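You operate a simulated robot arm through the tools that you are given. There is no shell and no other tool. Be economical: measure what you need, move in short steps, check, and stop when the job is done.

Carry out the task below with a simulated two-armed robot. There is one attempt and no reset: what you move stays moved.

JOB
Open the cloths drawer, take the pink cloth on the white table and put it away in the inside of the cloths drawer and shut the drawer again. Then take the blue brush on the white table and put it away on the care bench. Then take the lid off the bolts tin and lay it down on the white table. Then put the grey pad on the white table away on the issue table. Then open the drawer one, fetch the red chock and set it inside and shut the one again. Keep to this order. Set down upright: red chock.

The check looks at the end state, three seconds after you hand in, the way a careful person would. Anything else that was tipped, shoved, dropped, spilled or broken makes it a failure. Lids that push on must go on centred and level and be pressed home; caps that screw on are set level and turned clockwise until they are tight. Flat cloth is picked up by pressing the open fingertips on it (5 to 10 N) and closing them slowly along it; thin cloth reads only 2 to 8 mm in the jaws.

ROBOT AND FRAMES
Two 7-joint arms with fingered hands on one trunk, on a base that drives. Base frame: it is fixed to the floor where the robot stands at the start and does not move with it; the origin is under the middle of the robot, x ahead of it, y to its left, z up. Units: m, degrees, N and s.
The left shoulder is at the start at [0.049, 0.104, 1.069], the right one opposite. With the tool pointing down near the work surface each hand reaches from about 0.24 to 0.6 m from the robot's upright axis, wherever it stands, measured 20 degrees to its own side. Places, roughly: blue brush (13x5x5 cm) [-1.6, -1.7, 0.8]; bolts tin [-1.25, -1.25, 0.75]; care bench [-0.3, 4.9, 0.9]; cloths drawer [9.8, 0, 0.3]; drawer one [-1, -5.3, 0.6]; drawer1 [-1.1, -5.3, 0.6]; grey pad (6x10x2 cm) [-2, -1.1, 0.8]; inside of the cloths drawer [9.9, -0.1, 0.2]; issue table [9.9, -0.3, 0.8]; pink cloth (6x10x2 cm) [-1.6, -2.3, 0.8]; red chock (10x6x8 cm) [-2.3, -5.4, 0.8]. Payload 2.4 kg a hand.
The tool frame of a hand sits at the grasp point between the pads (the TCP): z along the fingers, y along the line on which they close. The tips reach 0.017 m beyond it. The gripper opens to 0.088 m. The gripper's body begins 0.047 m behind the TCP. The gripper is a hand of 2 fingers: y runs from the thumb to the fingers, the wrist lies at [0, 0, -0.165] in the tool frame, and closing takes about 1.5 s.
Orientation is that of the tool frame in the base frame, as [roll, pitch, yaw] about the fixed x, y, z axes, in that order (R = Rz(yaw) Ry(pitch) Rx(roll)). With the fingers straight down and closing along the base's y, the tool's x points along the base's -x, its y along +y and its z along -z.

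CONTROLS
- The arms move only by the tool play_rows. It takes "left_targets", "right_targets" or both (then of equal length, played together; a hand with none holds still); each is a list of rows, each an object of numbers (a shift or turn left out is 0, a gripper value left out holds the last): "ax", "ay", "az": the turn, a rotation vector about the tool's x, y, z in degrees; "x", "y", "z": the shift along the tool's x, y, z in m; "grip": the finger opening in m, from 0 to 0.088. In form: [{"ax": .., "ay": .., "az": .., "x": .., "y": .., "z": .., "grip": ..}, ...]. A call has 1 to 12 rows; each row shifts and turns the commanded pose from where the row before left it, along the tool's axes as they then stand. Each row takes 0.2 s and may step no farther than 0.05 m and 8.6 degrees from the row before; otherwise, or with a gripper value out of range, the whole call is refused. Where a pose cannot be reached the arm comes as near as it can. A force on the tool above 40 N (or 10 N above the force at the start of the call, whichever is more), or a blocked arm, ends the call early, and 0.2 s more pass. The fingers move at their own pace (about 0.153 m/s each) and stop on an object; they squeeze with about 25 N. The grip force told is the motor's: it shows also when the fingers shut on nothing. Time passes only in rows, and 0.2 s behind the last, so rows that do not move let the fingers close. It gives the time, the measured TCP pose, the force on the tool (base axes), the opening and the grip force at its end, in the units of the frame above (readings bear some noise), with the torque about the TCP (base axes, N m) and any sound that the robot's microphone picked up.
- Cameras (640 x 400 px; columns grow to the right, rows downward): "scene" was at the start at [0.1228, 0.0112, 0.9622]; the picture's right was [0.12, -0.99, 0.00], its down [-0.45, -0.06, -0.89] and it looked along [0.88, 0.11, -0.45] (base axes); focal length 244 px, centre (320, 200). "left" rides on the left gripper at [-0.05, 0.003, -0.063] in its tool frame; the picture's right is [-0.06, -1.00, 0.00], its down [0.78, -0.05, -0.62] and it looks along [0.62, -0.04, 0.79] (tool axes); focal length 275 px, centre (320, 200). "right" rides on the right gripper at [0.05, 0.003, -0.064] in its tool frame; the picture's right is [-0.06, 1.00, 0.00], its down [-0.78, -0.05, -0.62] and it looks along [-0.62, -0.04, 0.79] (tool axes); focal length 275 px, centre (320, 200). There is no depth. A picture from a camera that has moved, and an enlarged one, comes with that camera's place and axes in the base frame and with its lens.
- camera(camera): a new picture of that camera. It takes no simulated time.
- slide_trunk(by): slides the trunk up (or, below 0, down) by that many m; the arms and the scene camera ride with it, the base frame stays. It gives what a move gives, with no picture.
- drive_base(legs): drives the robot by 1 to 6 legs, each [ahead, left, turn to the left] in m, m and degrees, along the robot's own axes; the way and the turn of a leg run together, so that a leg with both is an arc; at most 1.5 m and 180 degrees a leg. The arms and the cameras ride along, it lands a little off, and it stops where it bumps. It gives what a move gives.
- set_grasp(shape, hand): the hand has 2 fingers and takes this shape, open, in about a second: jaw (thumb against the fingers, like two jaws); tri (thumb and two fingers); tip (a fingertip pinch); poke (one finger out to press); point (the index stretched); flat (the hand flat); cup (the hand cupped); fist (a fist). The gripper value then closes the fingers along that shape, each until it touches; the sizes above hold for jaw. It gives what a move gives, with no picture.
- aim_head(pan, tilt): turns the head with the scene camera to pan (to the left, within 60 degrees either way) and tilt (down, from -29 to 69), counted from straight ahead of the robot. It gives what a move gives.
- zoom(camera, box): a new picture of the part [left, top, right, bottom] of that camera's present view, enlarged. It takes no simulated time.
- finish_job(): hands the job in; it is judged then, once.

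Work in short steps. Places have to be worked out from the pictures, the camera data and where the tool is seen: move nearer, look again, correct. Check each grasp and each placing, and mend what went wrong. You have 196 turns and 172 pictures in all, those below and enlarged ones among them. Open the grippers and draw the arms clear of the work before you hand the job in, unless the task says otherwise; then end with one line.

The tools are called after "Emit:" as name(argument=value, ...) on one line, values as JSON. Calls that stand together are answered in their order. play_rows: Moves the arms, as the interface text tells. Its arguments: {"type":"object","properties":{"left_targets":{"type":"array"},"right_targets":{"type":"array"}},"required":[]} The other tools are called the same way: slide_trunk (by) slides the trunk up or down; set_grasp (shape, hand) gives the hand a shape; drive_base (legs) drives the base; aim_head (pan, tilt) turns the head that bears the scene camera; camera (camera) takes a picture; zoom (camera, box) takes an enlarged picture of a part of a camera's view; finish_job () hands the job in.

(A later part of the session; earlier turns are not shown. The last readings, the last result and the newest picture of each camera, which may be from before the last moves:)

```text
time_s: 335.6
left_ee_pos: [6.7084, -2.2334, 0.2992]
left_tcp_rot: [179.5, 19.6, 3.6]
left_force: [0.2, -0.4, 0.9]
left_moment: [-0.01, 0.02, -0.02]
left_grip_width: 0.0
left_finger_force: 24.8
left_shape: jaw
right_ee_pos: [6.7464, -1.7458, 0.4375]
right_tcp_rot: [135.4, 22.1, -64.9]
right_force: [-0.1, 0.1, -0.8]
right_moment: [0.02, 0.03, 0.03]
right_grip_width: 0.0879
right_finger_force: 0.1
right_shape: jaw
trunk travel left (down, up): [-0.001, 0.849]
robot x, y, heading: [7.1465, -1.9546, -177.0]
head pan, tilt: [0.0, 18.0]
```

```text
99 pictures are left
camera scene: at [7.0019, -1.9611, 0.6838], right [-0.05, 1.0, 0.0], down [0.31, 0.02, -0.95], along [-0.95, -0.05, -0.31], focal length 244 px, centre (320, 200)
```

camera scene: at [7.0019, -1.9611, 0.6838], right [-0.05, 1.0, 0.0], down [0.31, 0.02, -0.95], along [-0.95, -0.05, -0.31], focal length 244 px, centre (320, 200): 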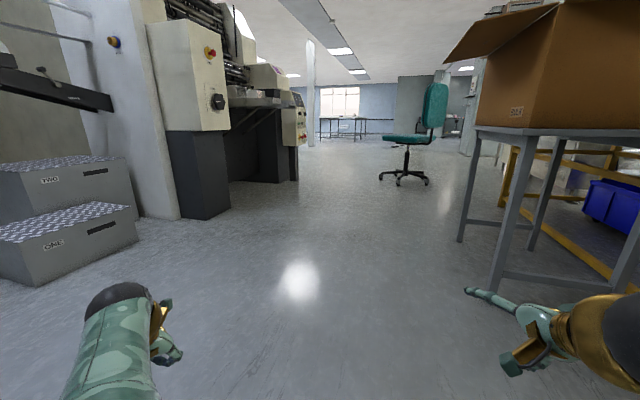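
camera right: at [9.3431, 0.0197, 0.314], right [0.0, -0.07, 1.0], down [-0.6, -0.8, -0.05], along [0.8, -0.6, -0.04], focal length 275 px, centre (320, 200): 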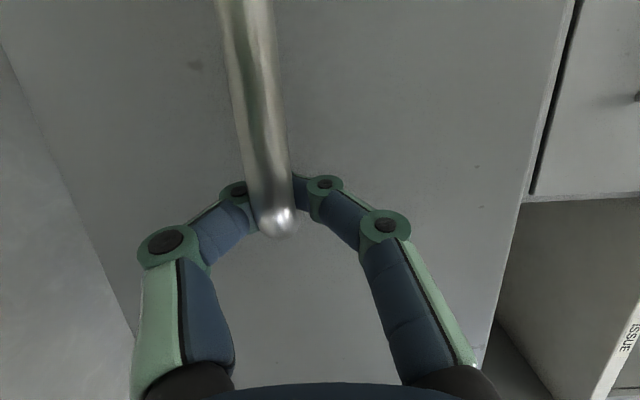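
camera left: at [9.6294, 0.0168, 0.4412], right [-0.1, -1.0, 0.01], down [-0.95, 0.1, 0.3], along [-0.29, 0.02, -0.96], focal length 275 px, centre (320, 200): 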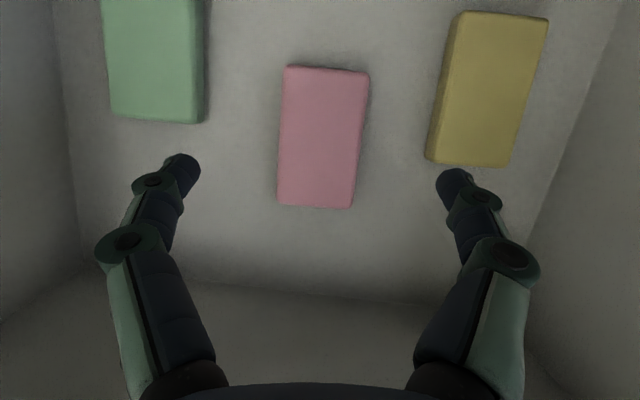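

Path clear; go on low through the corridor to x≈3.

Emit:
drive_base(legs=[[1.4, 0, -3], [1.4, -0.03, 0], [1.3, 0, 0]])

Emit:
slide_trunk(by=0.4)

Emit:
play_rows(left_targets=[{"ay": 6.5, "z": -0.04, "grip": 0.088}, {"ay": 6.5, "z": -0.04}, {"ay": 6.5, "z": -0.04}, {"z": -0.045}, {"z": -0.045}, {"z": -0.045}, {}])

```text
time_s: 355.2
left_ee_pos: [2.6159, -2.223, 0.3002]
left_tcp_rot: [179.4, 19.6, 0.9]
left_force: [-1.0, 0.2, -0.4]
left_moment: [-0.03, 0.0, -0.03]
left_grip_width: 0.0003
left_finger_force: 24.9
left_shape: jaw
right_ee_pos: [2.6781, -1.7367, 0.4367]
right_tcp_rot: [135.4, 22.1, -67.8]
right_force: [0.1, -0.5, 0.0]
right_moment: [-0.01, -0.01, 0.01]
right_grip_width: 0.088
right_finger_force: 0.2
right_shape: jaw
trunk travel left (down, up): [-0.001, 0.849]
robot x, y, heading: [3.0653, -1.9705, -179.9]
head pan, tilt: [0.0, 18.0]
```

```text
time_s: 359.0
left_ee_pos: [2.6167, -2.2217, 0.6988]
left_tcp_rot: [179.3, 19.6, 0.8]
left_force: [1.0, 0.4, -0.1]
left_moment: [0.04, 0.0, 0.0]
left_grip_width: 0.0
left_finger_force: 24.7
left_shape: jaw
right_ee_pos: [2.678, -1.738, 0.8366]
right_tcp_rot: [135.5, 22.0, -67.6]
right_force: [0.0, 0.1, -0.2]
right_moment: [0.02, 0.01, 0.0]
right_grip_width: 0.0878
right_finger_force: 0.0
right_shape: jaw
trunk travel left (down, up): [-0.401, 0.449]
robot x, y, heading: [3.0667, -1.9642, -179.9]
head pan, tilt: [0.0, 18.0]
```

```text
time_s: 360.6
left_ee_pos: [2.6434, -2.2178, 0.9518]
left_tcp_rot: [179.5, 0.0, 0.9]
left_force: [0.3, -0.3, 0.8]
left_moment: [-0.04, 0.03, 0.0]
left_grip_width: 0.0881
left_finger_force: 0.1
left_shape: jaw
right_ee_pos: [2.6786, -1.737, 0.8367]
right_tcp_rot: [135.5, 22.1, -67.7]
right_force: [-0.1, -0.4, 0.7]
right_moment: [-0.01, -0.01, 0.0]
right_grip_width: 0.0881
right_finger_force: 0.0
right_shape: jaw
trunk travel left (down, up): [-0.401, 0.449]
robot x, y, heading: [3.065, -1.9665, -180.0]
head pan, tilt: [0.0, 18.0]
```

Retract the right hand up a little, and drive to the table facing ≈115°.

Emit:
play_rows(right_targets=[{"x": 0.012, "y": 0.012, "z": -0.038}, {"x": 0.012, "y": 0.012, "z": -0.038}, {"x": 0.01, "y": 0.01, "z": -0.03}, {}])

Emit:
drive_base(legs=[[1.4, -0.02, 0], [1.4, -0.02, 0], [1.0, -0.02, 0], [0, 0, -65]])

Emit:
aim_head(pan=30, tilt=35)

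Emit:
camera(camera="scene")

```text
time_s: 361.6
left_ee_pos: [2.6424, -2.2189, 0.9516]
left_tcp_rot: [179.4, 0.1, 1.1]
left_force: [0.3, 1.0, -0.8]
left_moment: [-0.01, 0.02, 0.01]
left_grip_width: 0.0879
left_finger_force: 0.1
left_shape: jaw
right_ee_pos: [2.7503, -1.7817, 0.9149]
right_tcp_rot: [135.3, 22.2, -67.8]
right_force: [0.5, 0.6, 0.1]
right_moment: [0.03, 0.01, -0.02]
right_grip_width: 0.088
right_finger_force: 0.0
right_shape: jaw
trunk travel left (down, up): [-0.401, 0.449]
robot x, y, heading: [3.0671, -1.9661, -179.5]
head pan, tilt: [0.0, 18.0]
```

```text
time_s: 382.7
left_ee_pos: [-1.1237, -1.6321, 0.952]
left_tcp_rot: [179.4, 0.1, -64.7]
left_force: [0.2, -0.7, 0.5]
left_moment: [0.03, -0.01, -0.01]
left_grip_width: 0.0878
left_finger_force: 0.0
left_shape: jaw
right_ee_pos: [-0.6794, -1.5496, 0.9126]
right_tcp_rot: [135.4, 22.1, -133.4]
right_force: [0.0, -0.7, 0.1]
right_moment: [-0.04, -0.02, 0.01]
right_grip_width: 0.088
right_finger_force: 0.0
right_shape: jaw
trunk travel left (down, up): [-0.401, 0.449]
robot x, y, heading: [-0.7152, -1.9129, 114.5]
head pan, tilt: [0.0, 18.0]
```

```text
time_s: 383.7
left_ee_pos: [-1.1231, -1.6311, 0.9515]
left_tcp_rot: [179.4, 0.1, -64.6]
left_force: [-1.3, 0.6, 0.7]
left_moment: [0.0, -0.03, 0.03]
left_grip_width: 0.0882
left_finger_force: 0.0
left_shape: jaw
right_ee_pos: [-0.6806, -1.5488, 0.9146]
right_tcp_rot: [135.4, 22.1, -133.4]
right_force: [0.1, -0.2, -0.7]
right_moment: [0.01, 0.04, 0.0]
right_grip_width: 0.088
right_finger_force: 0.1
right_shape: jaw
trunk travel left (down, up): [-0.401, 0.449]
robot x, y, heading: [-0.7173, -1.9113, 114.5]
head pan, tilt: [30.0, 35.0]
```

```text
98 pictures are left
camera scene: at [-0.8042, -1.8327, 1.0512], right [0.58, 0.81, 0.0], down [0.47, -0.33, -0.82], along [-0.67, 0.48, -0.57], focal length 244 px, centre (320, 200)
```

scene: 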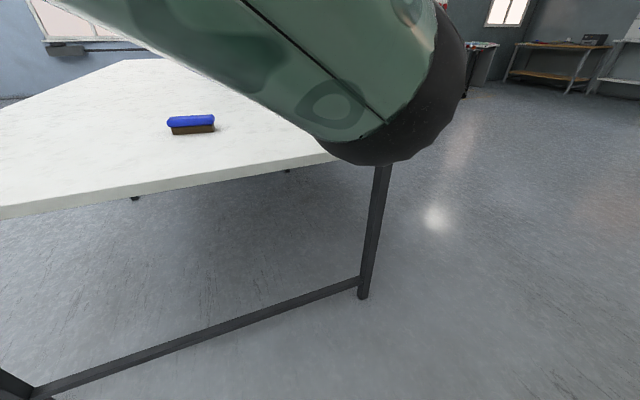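

Brush confirmed at (-1.61,-1.72). Move in and rotate the left hand 40° to close across it.

Emit:
drive_base(legs=[[0.15, 0.35, 0]])

Emit:
play_rows(left_targets=[{"az": 8}, {"az": 8}, {"az": 8}, {"az": 8}, {"az": 8}, {}])

Emit:
camera(camera="left")

Emit:
camera(camera="scene")

```text
time_s: 386.1
left_ee_pos: [-1.5076, -1.6408, 0.951]
left_tcp_rot: [179.4, 0.1, -64.7]
left_force: [0.9, 0.1, 0.7]
left_moment: [-0.01, -0.01, -0.01]
left_grip_width: 0.088
left_finger_force: 0.1
left_shape: jaw
right_ee_pos: [-1.0654, -1.5574, 0.915]
right_tcp_rot: [135.5, 22.1, -133.5]
right_force: [0.7, -0.2, -0.5]
right_moment: [0.02, -0.01, -0.03]
right_grip_width: 0.0879
right_finger_force: 0.0
right_shape: jaw
trunk travel left (down, up): [-0.401, 0.449]
robot x, y, heading: [-1.1012, -1.9193, 114.8]
head pan, tilt: [30.0, 35.0]
```

```text
time_s: 387.5
left_ee_pos: [-1.5074, -1.6392, 0.9515]
left_tcp_rot: [179.5, -0.2, -104.7]
left_force: [0.4, 1.0, 0.4]
left_moment: [-0.02, -0.01, 0.02]
left_grip_width: 0.088
left_finger_force: 0.1
left_shape: jaw
right_ee_pos: [-1.0652, -1.5576, 0.9143]
right_tcp_rot: [135.4, 22.1, -133.5]
right_force: [-0.3, 0.3, -0.1]
right_moment: [0.01, 0.0, -0.03]
right_grip_width: 0.0881
right_finger_force: 0.0
right_shape: jaw
trunk travel left (down, up): [-0.401, 0.449]
robot x, y, heading: [-1.1061, -1.9167, 114.6]
head pan, tilt: [30.0, 35.0]
```

```text
97 pictures are left
camera left: at [-1.4976, -1.5907, 1.0143], right [0.98, -0.19, -0.01], down [-0.15, -0.77, 0.62], along [-0.13, -0.61, -0.78], focal length 275 px, centre (320, 200)
```

left: 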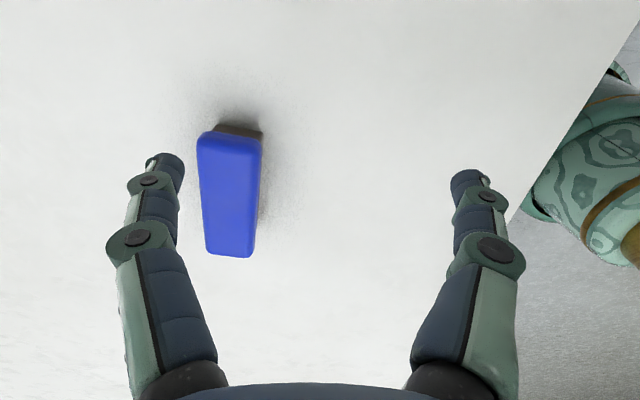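

```text
96 pictures are left
camera scene: at [-1.1893, -1.8416, 1.0512], right [0.58, 0.81, 0.0], down [0.47, -0.33, -0.82], along [-0.67, 0.48, -0.57], focal length 244 px, centre (320, 200)
```

scene: 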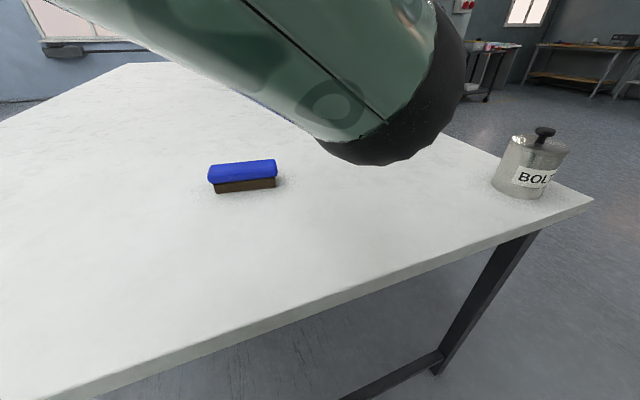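

Brush centre ≈(-1.595,-1.71), axis ≈65°. Rotate 10° more, shift over it and hover.

Emit:
play_rows(left_targets=[{"az": 5}, {"az": 5}, {"x": 0.033, "y": 0.017}, {"x": 0.033, "y": 0.017}, {"x": 0.034, "y": 0.017}, {"z": 0.025}, {"z": 0.025}, {}])

Emit:
camera(camera="left")

```text
time_s: 389.3
left_ee_pos: [-1.5964, -1.7078, 0.9031]
left_tcp_rot: [179.7, -0.4, -114.7]
left_force: [-0.2, 0.6, -0.5]
left_moment: [-0.01, 0.0, 0.01]
left_grip_width: 0.0879
left_finger_force: 0.1
left_shape: jaw
right_ee_pos: [-1.0658, -1.5576, 0.914]
right_tcp_rot: [135.3, 22.1, -133.5]
right_force: [-0.2, -0.1, 0.9]
right_moment: [0.02, 0.04, 0.04]
right_grip_width: 0.0881
right_finger_force: 0.1
right_shape: jaw
trunk travel left (down, up): [-0.401, 0.449]
robot x, y, heading: [-1.1053, -1.92, 114.7]
head pan, tilt: [30.0, 35.0]
```

```text
95 pictures are left
camera left: at [-1.5781, -1.6614, 0.9648], right [0.93, -0.36, -0.01], down [-0.28, -0.73, 0.62], along [-0.23, -0.58, -0.78], focal length 275 px, centre (320, 200)
```

left: 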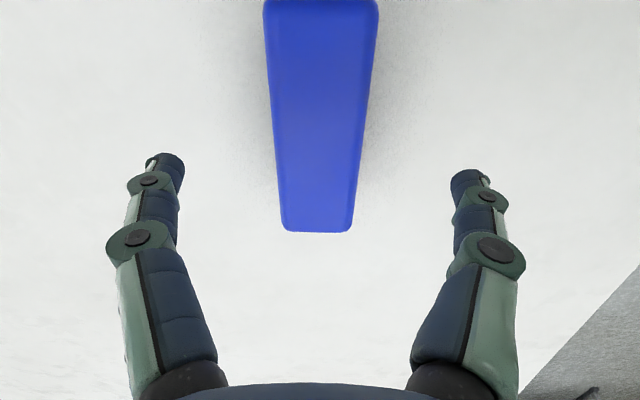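

Centered. Lower and grip.

Emit:
play_rows(left_targets=[{"z": 0.025}, {"z": 0.025}, {"z": 0.02}, {"grip": 0.06}, {"grip": 0.04}, {"grip": 0.02}, {"grip": 0.0}, {}, {}, {}])

Emit:
play_rows(left_targets=[{"z": -0.03}, {"z": -0.04}, {"z": -0.04}, {}])

Emit:
camera(camera="left")

```text
time_s: 391.5
left_ee_pos: [-1.5957, -1.7087, 0.833]
left_tcp_rot: [179.6, -0.5, -114.7]
left_force: [-0.3, -0.3, -0.7]
left_moment: [0.02, -0.03, 0.01]
left_grip_width: 0.0358
left_finger_force: 25.1
left_shape: jaw
right_ee_pos: [-1.0636, -1.5586, 0.9128]
right_tcp_rot: [135.4, 22.1, -133.5]
right_force: [0.3, -0.1, 0.2]
right_moment: [-0.03, 0.03, -0.02]
right_grip_width: 0.0879
right_finger_force: 0.0
right_shape: jaw
trunk travel left (down, up): [-0.401, 0.449]
robot x, y, heading: [-1.1034, -1.9189, 114.7]
head pan, tilt: [30.0, 35.0]
```

```text
time_s: 392.5
left_ee_pos: [-1.5967, -1.7109, 0.9453]
left_tcp_rot: [179.6, -0.4, -114.7]
left_force: [-0.5, -0.4, -0.5]
left_moment: [0.03, -0.03, -0.02]
left_grip_width: 0.0355
left_finger_force: 25.1
left_shape: jaw
right_ee_pos: [-1.0648, -1.5568, 0.915]
right_tcp_rot: [135.4, 22.1, -133.5]
right_force: [0.7, 0.1, -0.1]
right_moment: [-0.03, -0.03, -0.01]
right_grip_width: 0.0882
right_finger_force: 0.1
right_shape: jaw
trunk travel left (down, up): [-0.401, 0.449]
robot x, y, heading: [-1.1036, -1.9219, 114.5]
head pan, tilt: [30.0, 35.0]
```

```text
94 pictures are left
camera left: at [-1.5769, -1.6629, 1.0069], right [0.93, -0.36, -0.01], down [-0.28, -0.73, 0.62], along [-0.23, -0.58, -0.78], focal length 275 px, centre (320, 200)
```

left: 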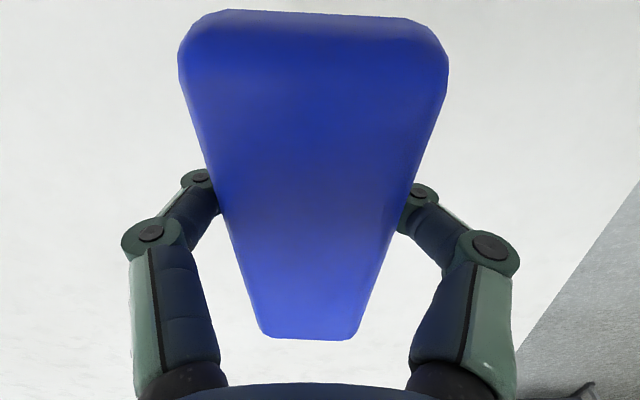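

Brush held. Move off the table, turn to heading 90° and look toward the care bench at (-0.3,4.9).

Emit:
drive_base(legs=[[-0.05, -0.6, 0], [0, 0, -24.5]])

Emit:
aim_head(pan=0, tilt=10)

Emit:
camera(camera="scene")

```text
time_s: 397.2
left_ee_pos: [-0.8948, -1.3196, 0.9435]
left_tcp_rot: [179.6, -0.4, -139.3]
left_force: [0.0, 1.0, -1.0]
left_moment: [-0.01, -0.02, 0.04]
left_grip_width: 0.0352
left_finger_force: 25.3
left_shape: jaw
right_ee_pos: [-0.3501, -1.4023, 0.9134]
right_tcp_rot: [135.4, 22.1, -158.1]
right_force: [0.3, 0.6, -0.8]
right_moment: [-0.02, -0.01, 0.03]
right_grip_width: 0.0881
right_finger_force: 0.1
right_shape: jaw
trunk travel left (down, up): [-0.401, 0.449]
robot x, y, heading: [-0.539, -1.7161, 89.7]
head pan, tilt: [30.0, 35.0]
```

```text
time_s: 398.1
left_ee_pos: [-0.8956, -1.3197, 0.9439]
left_tcp_rot: [179.6, -0.4, -139.3]
left_force: [-0.7, 0.8, -1.6]
left_moment: [0.01, -0.01, 0.04]
left_grip_width: 0.0354
left_finger_force: 24.3
left_shape: jaw
right_ee_pos: [-0.3507, -1.4027, 0.9142]
right_tcp_rot: [135.3, 22.1, -158.1]
right_force: [-1.0, -0.7, -0.2]
right_moment: [0.02, 0.0, 0.01]
right_grip_width: 0.088
right_finger_force: 0.1
right_shape: jaw
trunk travel left (down, up): [-0.401, 0.449]
robot x, y, heading: [-0.5354, -1.7147, 90.1]
head pan, tilt: [0.0, 10.0]
```

```text
93 pictures are left
camera scene: at [-0.5376, -1.5922, 1.0912], right [1.0, 0.0, 0.0], down [0.0, -0.17, -0.98], along [0.0, 0.98, -0.17], focal length 244 px, centre (320, 200)
```

scene: 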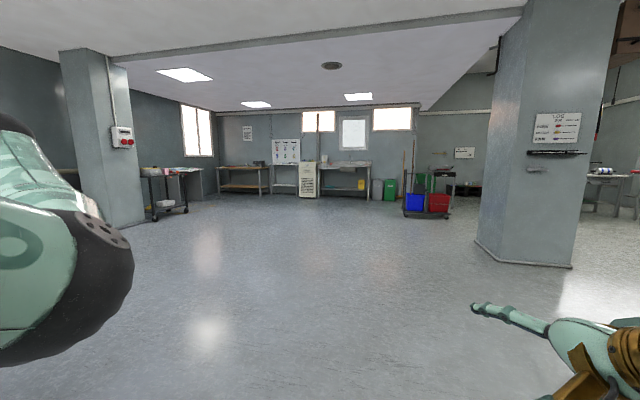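

Clear floor; drive north 5 m.

Emit:
drive_base(legs=[[1.3, 0, 0], [1.3, 0, 0], [1.3, 0, 0], [1.2, 0, 0]])

Emit:
aim_head(pan=0, tilt=15)

Emit:
camera(camera="scene")

```text
time_s: 422.8
left_ee_pos: [-0.7738, 3.8365, 0.9432]
left_tcp_rot: [179.6, -0.5, -141.1]
left_force: [-0.4, 1.4, -0.9]
left_moment: [0.02, 0.0, 0.02]
left_grip_width: 0.0351
left_finger_force: 25.2
left_shape: jaw
right_ee_pos: [-0.2327, 3.735, 0.9137]
right_tcp_rot: [135.4, 22.1, -159.8]
right_force: [0.6, -0.7, 0.5]
right_moment: [0.0, -0.04, -0.01]
right_grip_width: 0.0879
right_finger_force: 0.0
right_shape: jaw
trunk travel left (down, up): [-0.401, 0.449]
robot x, y, heading: [-0.4235, 3.4317, 87.8]
head pan, tilt: [0.0, 10.0]
```

```text
time_s: 423.5
left_ee_pos: [-0.7741, 3.8371, 0.9448]
left_tcp_rot: [179.7, -0.5, -141.1]
left_force: [-0.6, -0.5, -0.6]
left_moment: [-0.01, -0.01, 0.02]
left_grip_width: 0.035
left_finger_force: 24.9
left_shape: jaw
right_ee_pos: [-0.2321, 3.7349, 0.9146]
right_tcp_rot: [135.4, 22.2, -159.9]
right_force: [-0.3, -0.7, -0.5]
right_moment: [-0.02, 0.0, 0.0]
right_grip_width: 0.0879
right_finger_force: 0.0
right_shape: jaw
trunk travel left (down, up): [-0.401, 0.449]
robot x, y, heading: [-0.4284, 3.4305, 88.1]
head pan, tilt: [0.0, 15.0]
```

```text
92 pictures are left
camera scene: at [-0.4248, 3.5524, 1.0832], right [1.0, -0.03, 0.0], down [-0.01, -0.26, -0.97], along [0.03, 0.97, -0.26], focal length 244 px, centre (320, 200)
```

scene: 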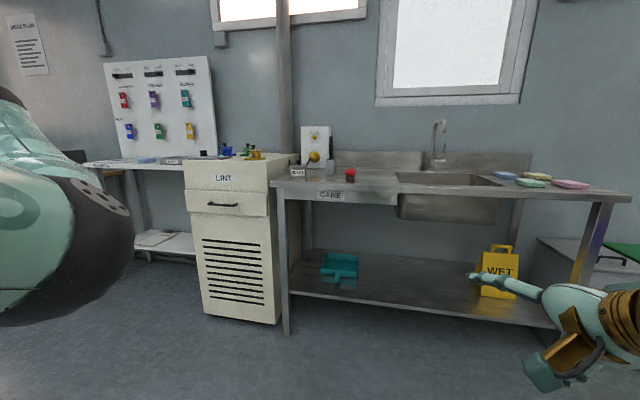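

Emit:
zoom(camera="scene", box=[250, 110, 450, 230])

```text
3.20 times, centred on (350, 170) of scene
camera zoom: at [-0.4248, 3.5524, 1.0832], right [1.0, -0.03, 0.0], down [-0.01, -0.26, -0.97], along [0.03, 0.97, -0.26], focal length 782 px, centre (224, 296)
```

zoom: 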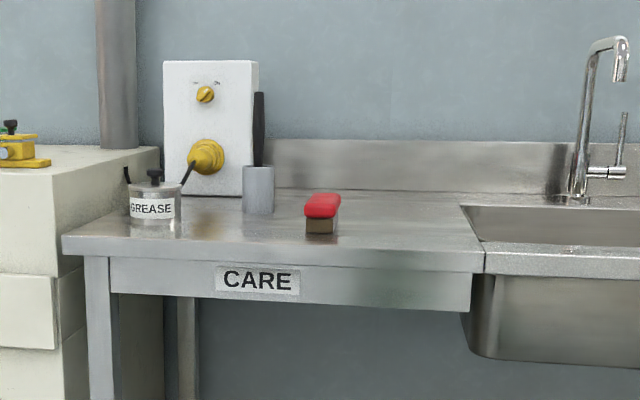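

Free spot on the bench: left of the red brush, ≈(-0.37,4.49). Raise the trunk, rotate and re-center the arm, then approach.

Emit:
slide_trunk(by=0.12)

Emit:
play_rows(left_targets=[{"az": -8}, {"az": -8}, {"az": -8}, {"az": -8}, {"az": -8}, {"x": -0.025, "y": -0.04}, {"x": -0.025, "y": -0.04}, {"x": -0.025, "y": -0.04}, {"x": -0.02, "y": -0.04}, {}])

Emit:
drive_base(legs=[[0.5, -0.19, 0]])

Emit:
aim_head(pan=10, tilt=38)

Emit:
camera(camera="scene")

Emit:
camera(camera="left")

```text
time_s: 425.0
left_ee_pos: [-0.7733, 3.8364, 1.0644]
left_tcp_rot: [179.6, -0.4, -141.0]
left_force: [0.7, -0.4, -0.4]
left_moment: [0.02, 0.0, -0.02]
left_grip_width: 0.0352
left_finger_force: 25.1
left_shape: jaw
right_ee_pos: [-0.2324, 3.7356, 1.0332]
right_tcp_rot: [135.5, 22.0, -159.8]
right_force: [0.1, 0.7, 0.3]
right_moment: [-0.05, 0.02, -0.02]
right_grip_width: 0.0878
right_finger_force: 0.1
right_shape: jaw
trunk travel left (down, up): [-0.521, 0.329]
robot x, y, heading: [-0.4244, 3.43, 88.1]
head pan, tilt: [0.0, 15.0]
```

```text
time_s: 427.2
left_ee_pos: [-0.5978, 3.8986, 1.0623]
left_tcp_rot: [179.4, -0.1, -101.0]
left_force: [-0.5, 0.5, -0.8]
left_moment: [0.04, -0.01, 0.0]
left_grip_width: 0.0351
left_finger_force: 25.4
left_shape: jaw
right_ee_pos: [-0.232, 3.736, 1.0337]
right_tcp_rot: [135.4, 22.1, -159.9]
right_force: [0.5, -0.1, 0.4]
right_moment: [0.0, 0.01, -0.04]
right_grip_width: 0.088
right_finger_force: 0.0
right_shape: jaw
trunk travel left (down, up): [-0.521, 0.329]
robot x, y, heading: [-0.4305, 3.4272, 88.2]
head pan, tilt: [0.0, 15.0]
```

```text
time_s: 430.2
left_ee_pos: [-0.3865, 4.3869, 1.0631]
left_tcp_rot: [179.4, 0.0, -101.7]
left_force: [-1.1, -0.1, -0.1]
left_moment: [0.03, 0.0, 0.01]
left_grip_width: 0.0349
left_finger_force: 24.7
left_shape: jaw
right_ee_pos: [-0.0221, 4.2203, 1.0346]
right_tcp_rot: [135.5, 22.1, -160.4]
right_force: [0.2, 0.7, -0.4]
right_moment: [0.0, -0.02, 0.02]
right_grip_width: 0.0882
right_finger_force: 0.0
right_shape: jaw
trunk travel left (down, up): [-0.521, 0.329]
robot x, y, heading: [-0.2237, 3.9118, 87.2]
head pan, tilt: [0.0, 15.0]
```

```text
time_s: 431.1
left_ee_pos: [-0.387, 4.3859, 1.0618]
left_tcp_rot: [179.4, 0.0, -101.6]
left_force: [-0.3, 0.2, -1.5]
left_moment: [0.01, -0.02, -0.02]
left_grip_width: 0.0349
left_finger_force: 25.3
left_shape: jaw
right_ee_pos: [-0.0226, 4.2199, 1.0325]
right_tcp_rot: [135.4, 22.1, -160.4]
right_force: [0.0, 0.0, 0.1]
right_moment: [0.02, 0.01, 0.0]
right_grip_width: 0.0881
right_finger_force: 0.1
right_shape: jaw
trunk travel left (down, up): [-0.521, 0.329]
robot x, y, heading: [-0.2224, 3.9113, 87.4]
head pan, tilt: [10.0, 38.0]
```

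```text
90 pictures are left
camera scene: at [-0.2325, 4.0282, 1.1674], right [0.99, 0.13, 0.0], down [0.08, -0.61, -0.79], along [-0.1, 0.78, -0.62], focal length 244 px, centre (320, 200)
```

scene: 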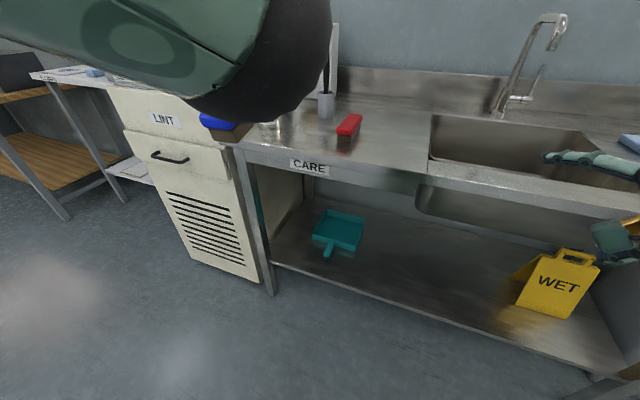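

```text
89 pictures are left
camera left: at [-0.38, 4.4348, 1.1253], right [0.99, -0.14, -0.01], down [-0.1, -0.78, 0.62], along [-0.09, -0.61, -0.79], focal length 275 px, centre (320, 200)
```

left: 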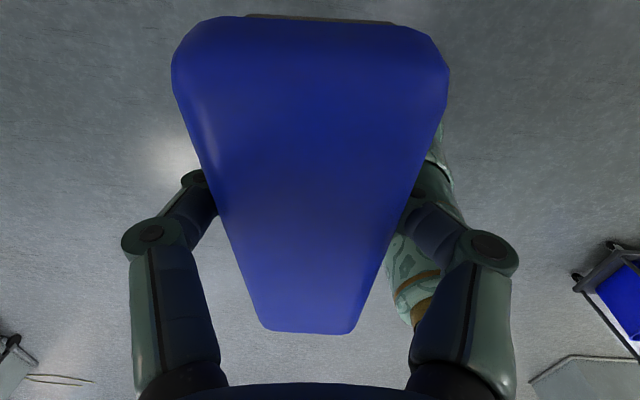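

Re-triangulated: bench top z≈0.86, front edge y≈4.6, red brush ≈(-0.24,4.70). Target ≈(-0.37,4.70); drive 0.32 m ahead.

Emit:
drive_base(legs=[[0.32, 0.01, 0]])

Emit:
camera(camera="scene")

Emit:
camera(camera="left")

```text
time_s: 433.2
left_ee_pos: [-0.383, 4.7047, 1.062]
left_tcp_rot: [179.4, 0.1, -101.8]
left_force: [-0.2, -0.4, -1.8]
left_moment: [0.03, -0.03, 0.02]
left_grip_width: 0.0347
left_finger_force: 25.1
left_shape: jaw
right_ee_pos: [-0.0165, 4.5376, 1.0346]
right_tcp_rot: [135.4, 22.1, -160.6]
right_force: [-0.5, -0.8, -0.1]
right_moment: [-0.03, 0.0, 0.0]
right_grip_width: 0.088
right_finger_force: 0.0
right_shape: jaw
trunk travel left (down, up): [-0.521, 0.329]
robot x, y, heading: [-0.2154, 4.2359, 87.2]
head pan, tilt: [10.0, 38.0]
```

```text
88 pictures are left
camera scene: at [-0.2283, 4.3469, 1.1673], right [0.99, 0.13, 0.0], down [0.08, -0.61, -0.79], along [-0.1, 0.78, -0.62], focal length 244 px, centre (320, 200)
```

scene: 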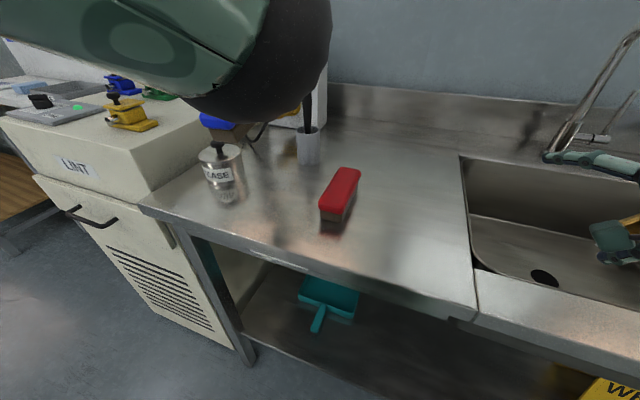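

```text
87 pictures are left
camera left: at [-0.3748, 4.7539, 1.125], right [0.99, -0.14, -0.01], down [-0.11, -0.78, 0.62], along [-0.1, -0.61, -0.79], focal length 275 px, centre (320, 200)
```

left: 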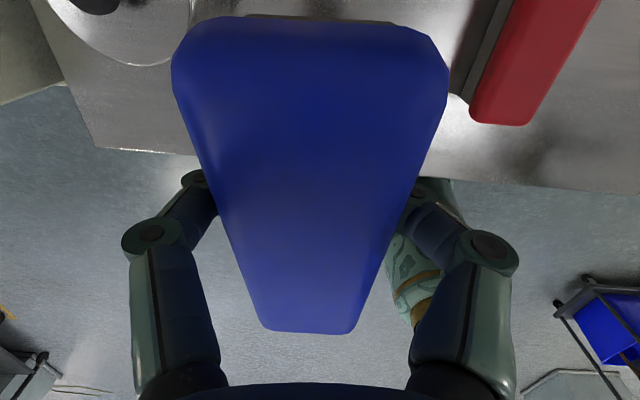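

The gap beside the grease tin is narrow; the space between the red brush and the sink (x≈-0.12) is better. Strafe right 0.27 m and look.

Emit:
drive_base(legs=[[-0.03, -0.26, 0]])

Emit:
aim_head(pan=15, tilt=45)

Emit:
camera(camera="scene")

Emit:
camera(camera="left")

```text
time_s: 435.1
left_ee_pos: [-0.1262, 4.6623, 1.0625]
left_tcp_rot: [179.4, 0.0, -101.8]
left_force: [1.0, -0.8, -1.6]
left_moment: [-0.01, 0.01, 0.02]
left_grip_width: 0.0349
left_finger_force: 24.9
left_shape: jaw
right_ee_pos: [0.2391, 4.4957, 1.0342]
right_tcp_rot: [135.4, 22.2, -160.6]
right_force: [-0.6, 0.6, -0.2]
right_moment: [0.0, -0.02, 0.03]
right_grip_width: 0.088
right_finger_force: 0.1
right_shape: jaw
trunk travel left (down, up): [-0.521, 0.329]
robot x, y, heading: [0.0408, 4.1914, 87.6]
head pan, tilt: [10.0, 38.0]
```

```text
time_s: 435.8
left_ee_pos: [-0.1271, 4.6623, 1.0621]
left_tcp_rot: [179.3, -0.1, -101.8]
left_force: [-0.5, 0.3, -0.8]
left_moment: [0.01, -0.01, 0.05]
left_grip_width: 0.0348
left_finger_force: 25.0
left_shape: jaw
right_ee_pos: [0.2377, 4.4959, 1.0339]
right_tcp_rot: [135.4, 22.1, -160.6]
right_force: [0.4, -0.1, 0.4]
right_moment: [0.01, 0.03, 0.02]
right_grip_width: 0.0882
right_finger_force: 0.1
right_shape: jaw
trunk travel left (down, up): [-0.521, 0.329]
robot x, y, heading: [0.0406, 4.1861, 87.2]
head pan, tilt: [15.0, 45.0]
```

```text
86 pictures are left
camera scene: at [0.0212, 4.2981, 1.1571], right [0.98, 0.21, 0.0], down [0.15, -0.69, -0.71], along [-0.15, 0.69, -0.71], focal length 244 px, centre (320, 200)
```

scene: 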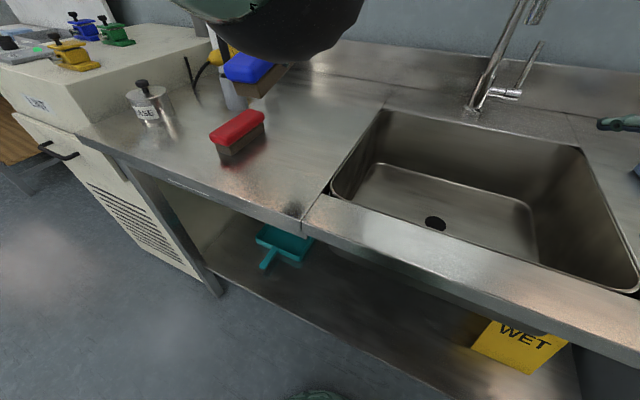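

```text
85 pictures are left
camera left: at [-0.1189, 4.7113, 1.1253], right [0.99, -0.14, -0.01], down [-0.11, -0.78, 0.62], along [-0.1, -0.61, -0.79], focal length 275 px, centre (320, 200)
```

left: 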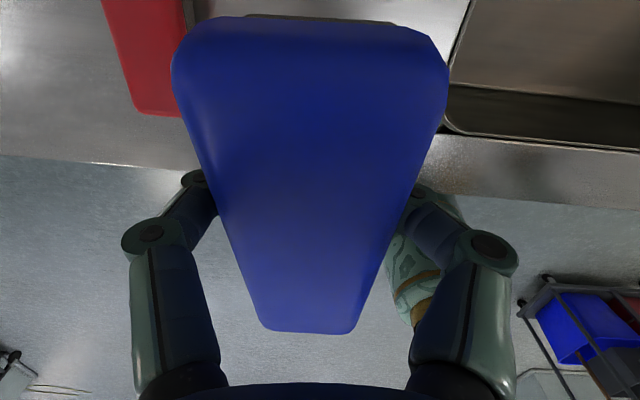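

Clear spot right below. Lower the brush: first 0.12 m, then until contact.

Emit:
play_rows(left_targets=[{"z": 0.04}, {"z": 0.04}, {"z": 0.04}, {}])

Emit:
camera(camera="left")

Emit:
camera(camera="scene")

```text
time_s: 436.8
left_ee_pos: [-0.1296, 4.6612, 0.9415]
left_tcp_rot: [179.3, 0.0, -101.8]
left_force: [0.4, 0.4, -1.4]
left_moment: [0.02, -0.03, 0.0]
left_grip_width: 0.035
left_finger_force: 25.2
left_shape: jaw
right_ee_pos: [0.2376, 4.4961, 1.0352]
right_tcp_rot: [135.4, 22.1, -160.6]
right_force: [0.6, -0.2, 0.1]
right_moment: [0.04, -0.03, -0.01]
right_grip_width: 0.0879
right_finger_force: 0.1
right_shape: jaw
trunk travel left (down, up): [-0.521, 0.329]
robot x, y, heading: [0.0406, 4.189, 87.5]
head pan, tilt: [15.0, 45.0]
```

```text
84 pictures are left
camera left: at [-0.1209, 4.7107, 1.0041], right [0.99, -0.14, -0.01], down [-0.11, -0.78, 0.62], along [-0.1, -0.61, -0.79], focal length 275 px, centre (320, 200)
```

left: 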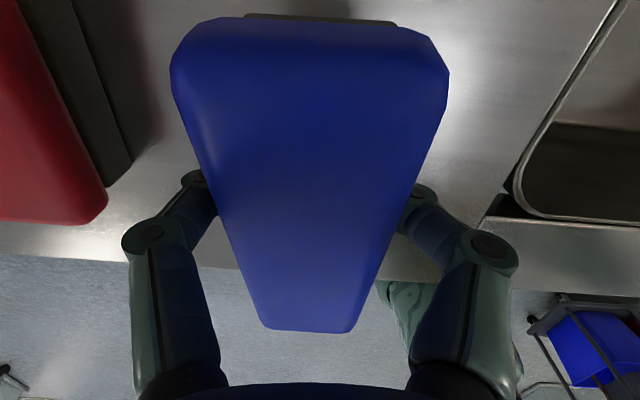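

```text
83 pictures are left
camera scene: at [0.0212, 4.298, 1.1571], right [0.98, 0.21, 0.0], down [0.15, -0.69, -0.71], along [-0.15, 0.69, -0.71], focal length 244 px, centre (320, 200)
```

scene: 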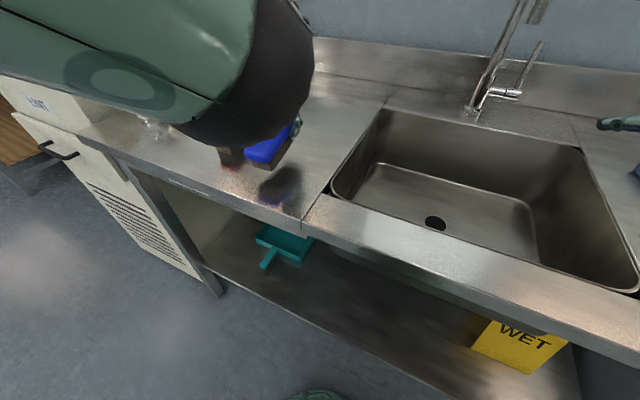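

Emit:
play_rows(left_targets=[{"z": 0.01}, {"z": 0.01}, {"z": 0.007}, {}])

```text
time_s: 437.8
left_ee_pos: [-0.1276, 4.6623, 0.9155]
left_tcp_rot: [179.4, 0.1, -101.7]
left_force: [-0.2, 0.7, -0.8]
left_moment: [-0.02, 0.03, 0.0]
left_grip_width: 0.0348
left_finger_force: 24.6
left_shape: jaw
right_ee_pos: [0.2374, 4.4955, 1.0332]
right_tcp_rot: [135.5, 22.1, -160.6]
right_force: [0.3, -0.2, 0.1]
right_moment: [-0.01, 0.01, 0.0]
right_grip_width: 0.0882
right_finger_force: 0.0
right_shape: jaw
trunk travel left (down, up): [-0.521, 0.329]
robot x, y, heading: [0.0379, 4.19, 87.4]
head pan, tilt: [15.0, 45.0]
```

Emit:
play_rows(left_targets=[{"z": 0.006}, {"z": 0.006}, {}])

Emit:
zoom(camera="scene", box=[200, 100, 340, 220])

```text
time_s: 438.6
left_ee_pos: [-0.1271, 4.6629, 0.9053]
left_tcp_rot: [179.4, 0.1, -101.6]
left_force: [1.7, 0.0, 21.4]
left_moment: [-0.05, 0.13, 0.0]
left_grip_width: 0.0345
left_finger_force: 24.9
left_shape: jaw
right_ee_pos: [0.2392, 4.494, 1.0354]
right_tcp_rot: [135.3, 22.0, -160.6]
right_force: [0.8, 0.4, -0.3]
right_moment: [-0.01, -0.03, 0.03]
right_grip_width: 0.0879
right_finger_force: 0.1
right_shape: jaw
trunk travel left (down, up): [-0.521, 0.329]
robot x, y, heading: [0.0357, 4.196, 87.7]
head pan, tilt: [15.0, 45.0]
```

```text
3.33 times, centred on (270, 160) of scene
camera zoom: at [0.0219, 4.2964, 1.1575], right [0.98, 0.21, 0.0], down [0.15, -0.69, -0.71], along [-0.15, 0.69, -0.71], focal length 814 px, centre (487, 333)
```

zoom: 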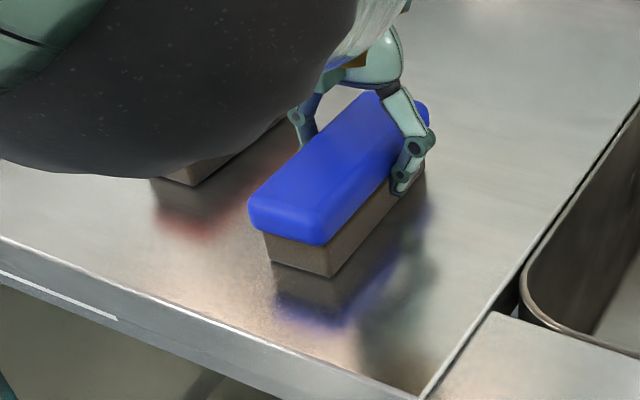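

Brush sits on the bench (21 N). Relieve, release, and lift away.

Emit:
play_rows(left_targets=[{"z": -0.002}, {"grip": 0.05}, {"grip": 0.06}, {"grip": 0.068}, {}, {"z": -0.02}, {"z": -0.04}, {"z": -0.04}, {"z": -0.04}, {}])

Emit:
camera(camera="left")

```text
time_s: 440.8
left_ee_pos: [-0.128, 4.6629, 1.0455]
left_tcp_rot: [179.4, 0.0, -101.8]
left_force: [0.3, -0.6, -1.1]
left_moment: [0.0, 0.0, 0.0]
left_grip_width: 0.068
left_finger_force: 0.1
left_shape: jaw
right_ee_pos: [0.2396, 4.496, 1.0344]
right_tcp_rot: [135.3, 22.1, -160.5]
right_force: [-0.1, -0.3, -0.7]
right_moment: [0.0, 0.02, -0.01]
right_grip_width: 0.088
right_finger_force: 0.0
right_shape: jaw
trunk travel left (down, up): [-0.521, 0.329]
robot x, y, heading: [0.0383, 4.1873, 87.5]
head pan, tilt: [15.0, 45.0]
```

```text
81 pictures are left
camera left: at [-0.1193, 4.7118, 1.1083], right [0.99, -0.14, -0.01], down [-0.11, -0.78, 0.62], along [-0.1, -0.61, -0.79], focal length 275 px, centre (320, 200)
```

left: 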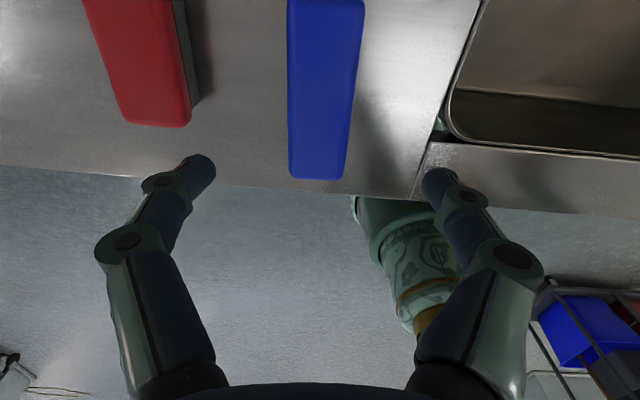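

Blue brush is well placed. Now go back to the white table, to its north end near the bolts tin.

Emit:
drive_base(legs=[[-0.45, 0, 0], [0, 0, 179.5], [1.1, -0.29, 0], [1.1, -0.29, 0], [1.1, -0.29, 0], [0.9, -0.26, 0]])

Emit:
aim_head(pan=0, tilt=28)

Emit:
camera(camera="scene")

```text
time_s: 471.7
left_ee_pos: [-1.1842, -0.9039, 1.0448]
left_tcp_rot: [179.4, 0.0, 77.3]
left_force: [-0.5, 0.8, 0.9]
left_moment: [0.04, -0.01, -0.03]
left_grip_width: 0.0679
left_finger_force: 0.1
left_shape: jaw
right_ee_pos: [-1.5469, -0.7324, 1.0355]
right_tcp_rot: [135.5, 22.2, 18.5]
right_force: [0.1, 0.9, -1.3]
right_moment: [0.0, 0.03, 0.03]
right_grip_width: 0.088
right_finger_force: 0.0
right_shape: jaw
trunk travel left (down, up): [-0.521, 0.329]
robot x, y, heading: [-1.3418, -0.4284, -93.7]
head pan, tilt: [15.0, 45.0]
```

```text
time_s: 472.5
left_ee_pos: [-1.1838, -0.9037, 1.0452]
left_tcp_rot: [179.3, -0.1, 77.3]
left_force: [0.3, -0.5, 1.0]
left_moment: [0.02, -0.01, -0.03]
left_grip_width: 0.0678
left_finger_force: 0.1
left_shape: jaw
right_ee_pos: [-1.546, -0.7328, 1.0338]
right_tcp_rot: [135.4, 22.2, 18.5]
right_force: [-0.6, 0.2, 0.5]
right_moment: [-0.02, -0.01, 0.03]
right_grip_width: 0.0878
right_finger_force: 0.0
right_shape: jaw
trunk travel left (down, up): [-0.521, 0.329]
robot x, y, heading: [-1.3438, -0.4266, -93.7]
head pan, tilt: [0.0, 28.0]
```

```text
80 pictures are left
camera scene: at [-1.3509, -0.5489, 1.1828], right [-1.0, 0.06, 0.0], down [0.03, 0.47, -0.88], along [-0.05, -0.88, -0.47], focal length 244 px, centre (320, 200)
```

scene: 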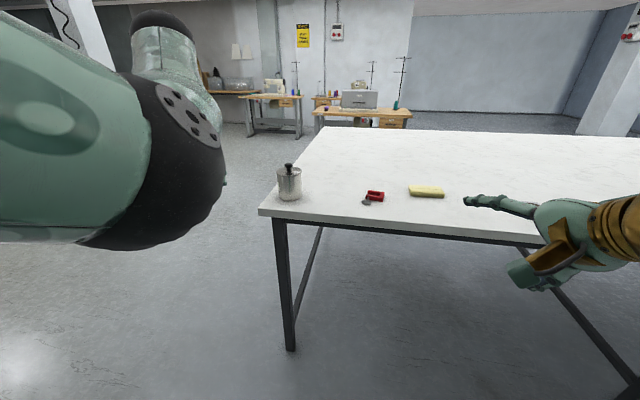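

Emit:
zoom(camera="scene", box=[250, 150, 450, 230])

```text
3.20 times, centred on (350, 190) of scene
camera zoom: at [-1.3509, -0.5489, 1.1828], right [-1.0, 0.06, 0.0], down [0.03, 0.47, -0.88], along [-0.05, -0.88, -0.47], focal length 782 px, centre (224, 232)
```

zoom: 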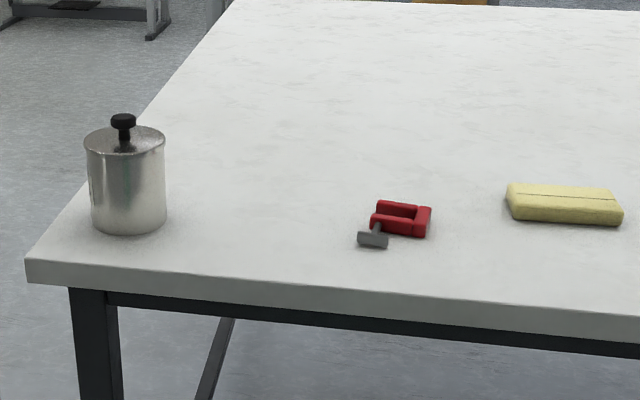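

Tin centre ≈(-1.289,-1.315), knob head z≈0.918. Drive so that the left hand is above it.

Emit:
drive_base(legs=[[0.4, -0.08, 0]])

Emit:
camera(camera="left")

Emit:
camera(camera="scene")

```text
time_s: 475.0
left_ee_pos: [-1.2858, -1.3047, 1.0455]
left_tcp_rot: [179.3, 0.0, 77.5]
left_force: [-0.7, -0.2, 0.5]
left_moment: [0.0, -0.03, 0.02]
left_grip_width: 0.0679
left_finger_force: 0.0
left_shape: jaw
right_ee_pos: [-1.6488, -1.1328, 1.0339]
right_tcp_rot: [135.4, 22.1, 18.6]
right_force: [0.1, 0.0, 0.3]
right_moment: [0.01, -0.01, -0.01]
right_grip_width: 0.088
right_finger_force: 0.0
right_shape: jaw
trunk travel left (down, up): [-0.521, 0.329]
robot x, y, heading: [-1.4453, -0.8298, -93.4]
head pan, tilt: [0.0, 28.0]
```

```text
78 pictures are left
camera left: at [-1.294, -1.354, 1.1076], right [-0.99, 0.16, -0.01], down [0.12, 0.78, 0.62], along [0.1, 0.61, -0.79], focal length 275 px, centre (320, 200)
```

left: 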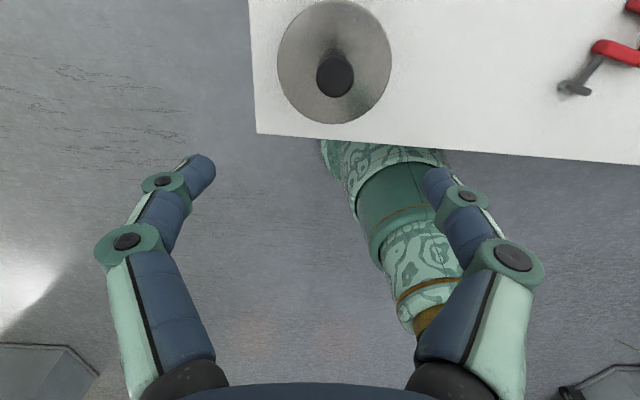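

```text
77 pictures are left
camera scene: at [-1.4534, -0.9497, 1.1828], right [-1.0, 0.06, 0.0], down [0.03, 0.47, -0.88], along [-0.05, -0.88, -0.47], focal length 244 px, centre (320, 200)
```

scene: 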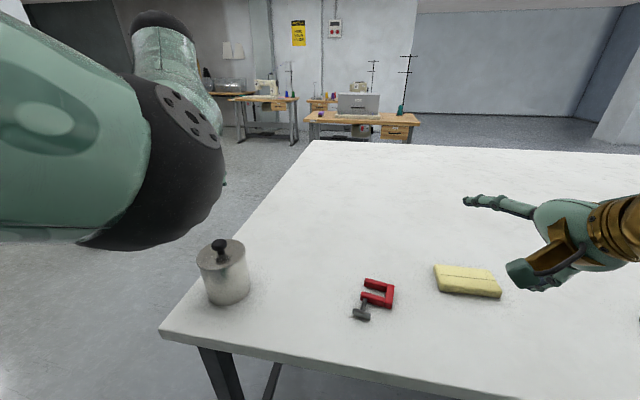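

Knob at (-1.294,-1.306,≈0.907). Center and lower to just above.

Emit:
play_rows(left_targets=[{"y": -0.008}, {"z": 0.04}, {"z": 0.04}, {"z": 0.035}, {}])

Emit:
camera(camera="left")

```text
time_s: 476.2
left_ee_pos: [-1.2918, -1.3028, 0.9304]
left_tcp_rot: [179.5, 0.0, 77.4]
left_force: [0.7, -0.6, -0.1]
left_moment: [0.03, -0.01, -0.03]
left_grip_width: 0.068
left_finger_force: 0.0
left_shape: jaw
right_ee_pos: [-1.6483, -1.1334, 1.0335]
right_tcp_rot: [135.4, 22.2, 18.7]
right_force: [-0.3, -0.8, -0.1]
right_moment: [-0.03, -0.03, 0.01]
right_grip_width: 0.0882
right_finger_force: 0.1
right_shape: jaw
trunk travel left (down, up): [-0.521, 0.329]
robot x, y, heading: [-1.4425, -0.8297, -93.3]
head pan, tilt: [0.0, 28.0]
```

```text
76 pictures are left
camera left: at [-1.3005, -1.3516, 0.9924], right [-0.99, 0.15, -0.01], down [0.12, 0.78, 0.62], along [0.1, 0.61, -0.79], focal length 275 px, centre (320, 200)
```

left: 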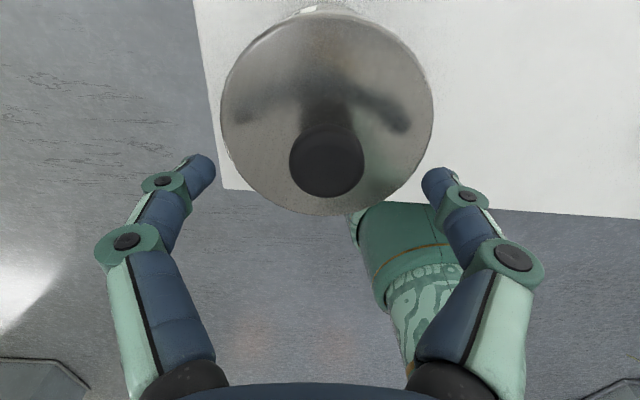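

Emit:
play_rows(left_targets=[{"x": -0.003, "y": -0.002, "z": 0.01}, {"z": 0.01}, {}])

Emit:
camera(camera="left")

```text
time_s: 477.0
left_ee_pos: [-1.2934, -1.3059, 0.9095]
left_tcp_rot: [179.5, 0.0, 77.4]
left_force: [0.3, 0.5, 0.7]
left_moment: [0.01, 0.02, -0.02]
left_grip_width: 0.0676
left_finger_force: 0.1
left_shape: jaw
right_ee_pos: [-1.6495, -1.1324, 1.0337]
right_tcp_rot: [135.4, 22.2, 18.7]
right_force: [-0.3, 0.5, 0.5]
right_moment: [0.01, 0.0, 0.0]
right_grip_width: 0.0881
right_finger_force: 0.1
right_shape: jaw
trunk travel left (down, up): [-0.521, 0.329]
robot x, y, heading: [-1.4437, -0.8279, -93.4]
head pan, tilt: [0.0, 28.0]
```

```text
75 pictures are left
camera left: at [-1.302, -1.3549, 0.9724], right [-0.99, 0.16, -0.01], down [0.12, 0.78, 0.62], along [0.1, 0.61, -0.79], focal length 275 px, centre (320, 200)
```

left: 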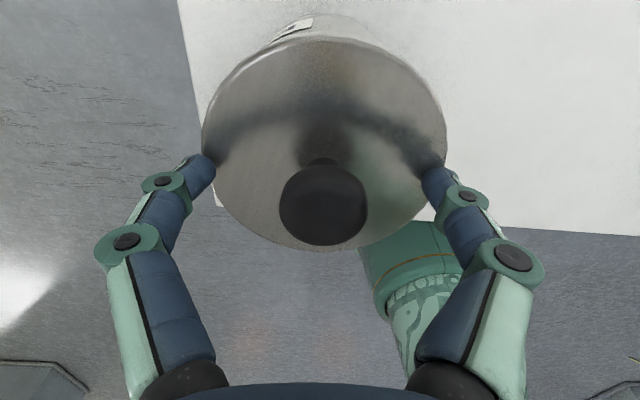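

Knob sits exactly at the TCP. Close on it and lift gently.

Emit:
play_rows(left_targets=[{"grip": 0.05}, {"grip": 0.035}, {"grip": 0.02}, {"grip": 0.0}, {}, {}, {}])

Emit:
play_rows(left_targets=[{"z": -0.01}, {"z": -0.01}, {"z": -0.01}, {}])

Emit:
camera(camera="left")

Emit:
camera(camera="scene")

```text
time_s: 478.6
left_ee_pos: [-1.2932, -1.306, 0.9093]
left_tcp_rot: [179.3, 0.0, 77.5]
left_force: [0.1, 0.0, 0.0]
left_moment: [-0.02, -0.01, 0.0]
left_grip_width: 0.0164
left_finger_force: 25.1
left_shape: jaw
right_ee_pos: [-1.6477, -1.1324, 1.0338]
right_tcp_rot: [135.4, 22.1, 18.8]
right_force: [-0.6, 0.2, -0.2]
right_moment: [0.01, 0.03, 0.02]
right_grip_width: 0.088
right_finger_force: 0.0
right_shape: jaw
trunk travel left (down, up): [-0.521, 0.329]
robot x, y, heading: [-1.4466, -0.8305, -93.5]
head pan, tilt: [0.0, 28.0]
heard: snap
```

```text
time_s: 479.6
left_ee_pos: [-1.2949, -1.3046, 0.9407]
left_tcp_rot: [179.4, 0.0, 77.5]
left_force: [-0.3, -0.9, 0.2]
left_moment: [-0.02, 0.0, 0.02]
left_grip_width: 0.0165
left_finger_force: 24.8
left_shape: jaw
right_ee_pos: [-1.6482, -1.1323, 1.0342]
right_tcp_rot: [135.4, 22.0, 18.6]
right_force: [-0.5, 0.9, 1.4]
right_moment: [0.02, 0.0, 0.0]
right_grip_width: 0.0878
right_finger_force: 0.1
right_shape: jaw
trunk travel left (down, up): [-0.521, 0.329]
robot x, y, heading: [-1.4466, -0.8312, -93.6]
head pan, tilt: [0.0, 28.0]
```

```text
74 pictures are left
camera left: at [-1.303, -1.3548, 1.0033], right [-0.99, 0.16, -0.01], down [0.12, 0.78, 0.62], along [0.1, 0.61, -0.79], focal length 275 px, centre (320, 200)
```

left: 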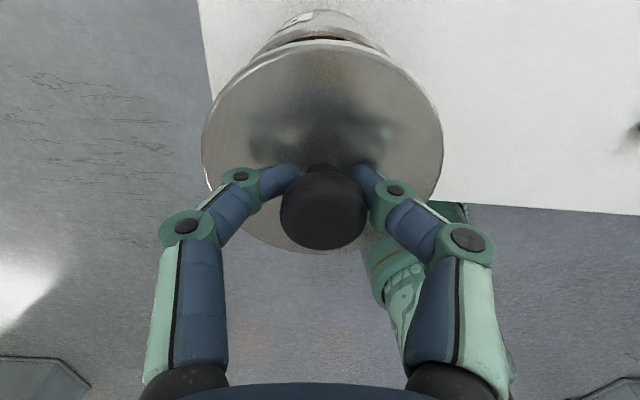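

```text
73 pictures are left
camera scene: at [-1.4533, -0.9493, 1.1829], right [-1.0, 0.06, 0.0], down [0.03, 0.47, -0.88], along [-0.05, -0.88, -0.47], focal length 244 px, centre (320, 200)
```

scene: 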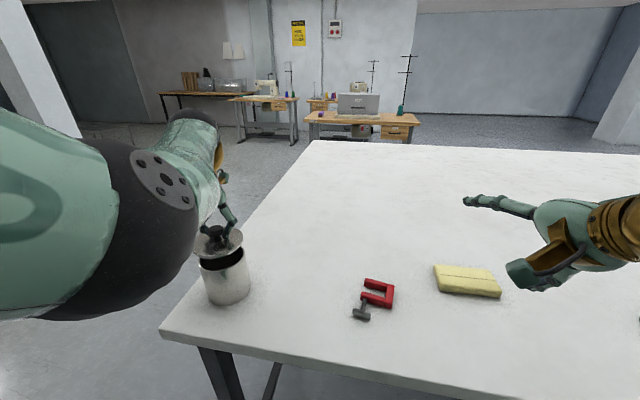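

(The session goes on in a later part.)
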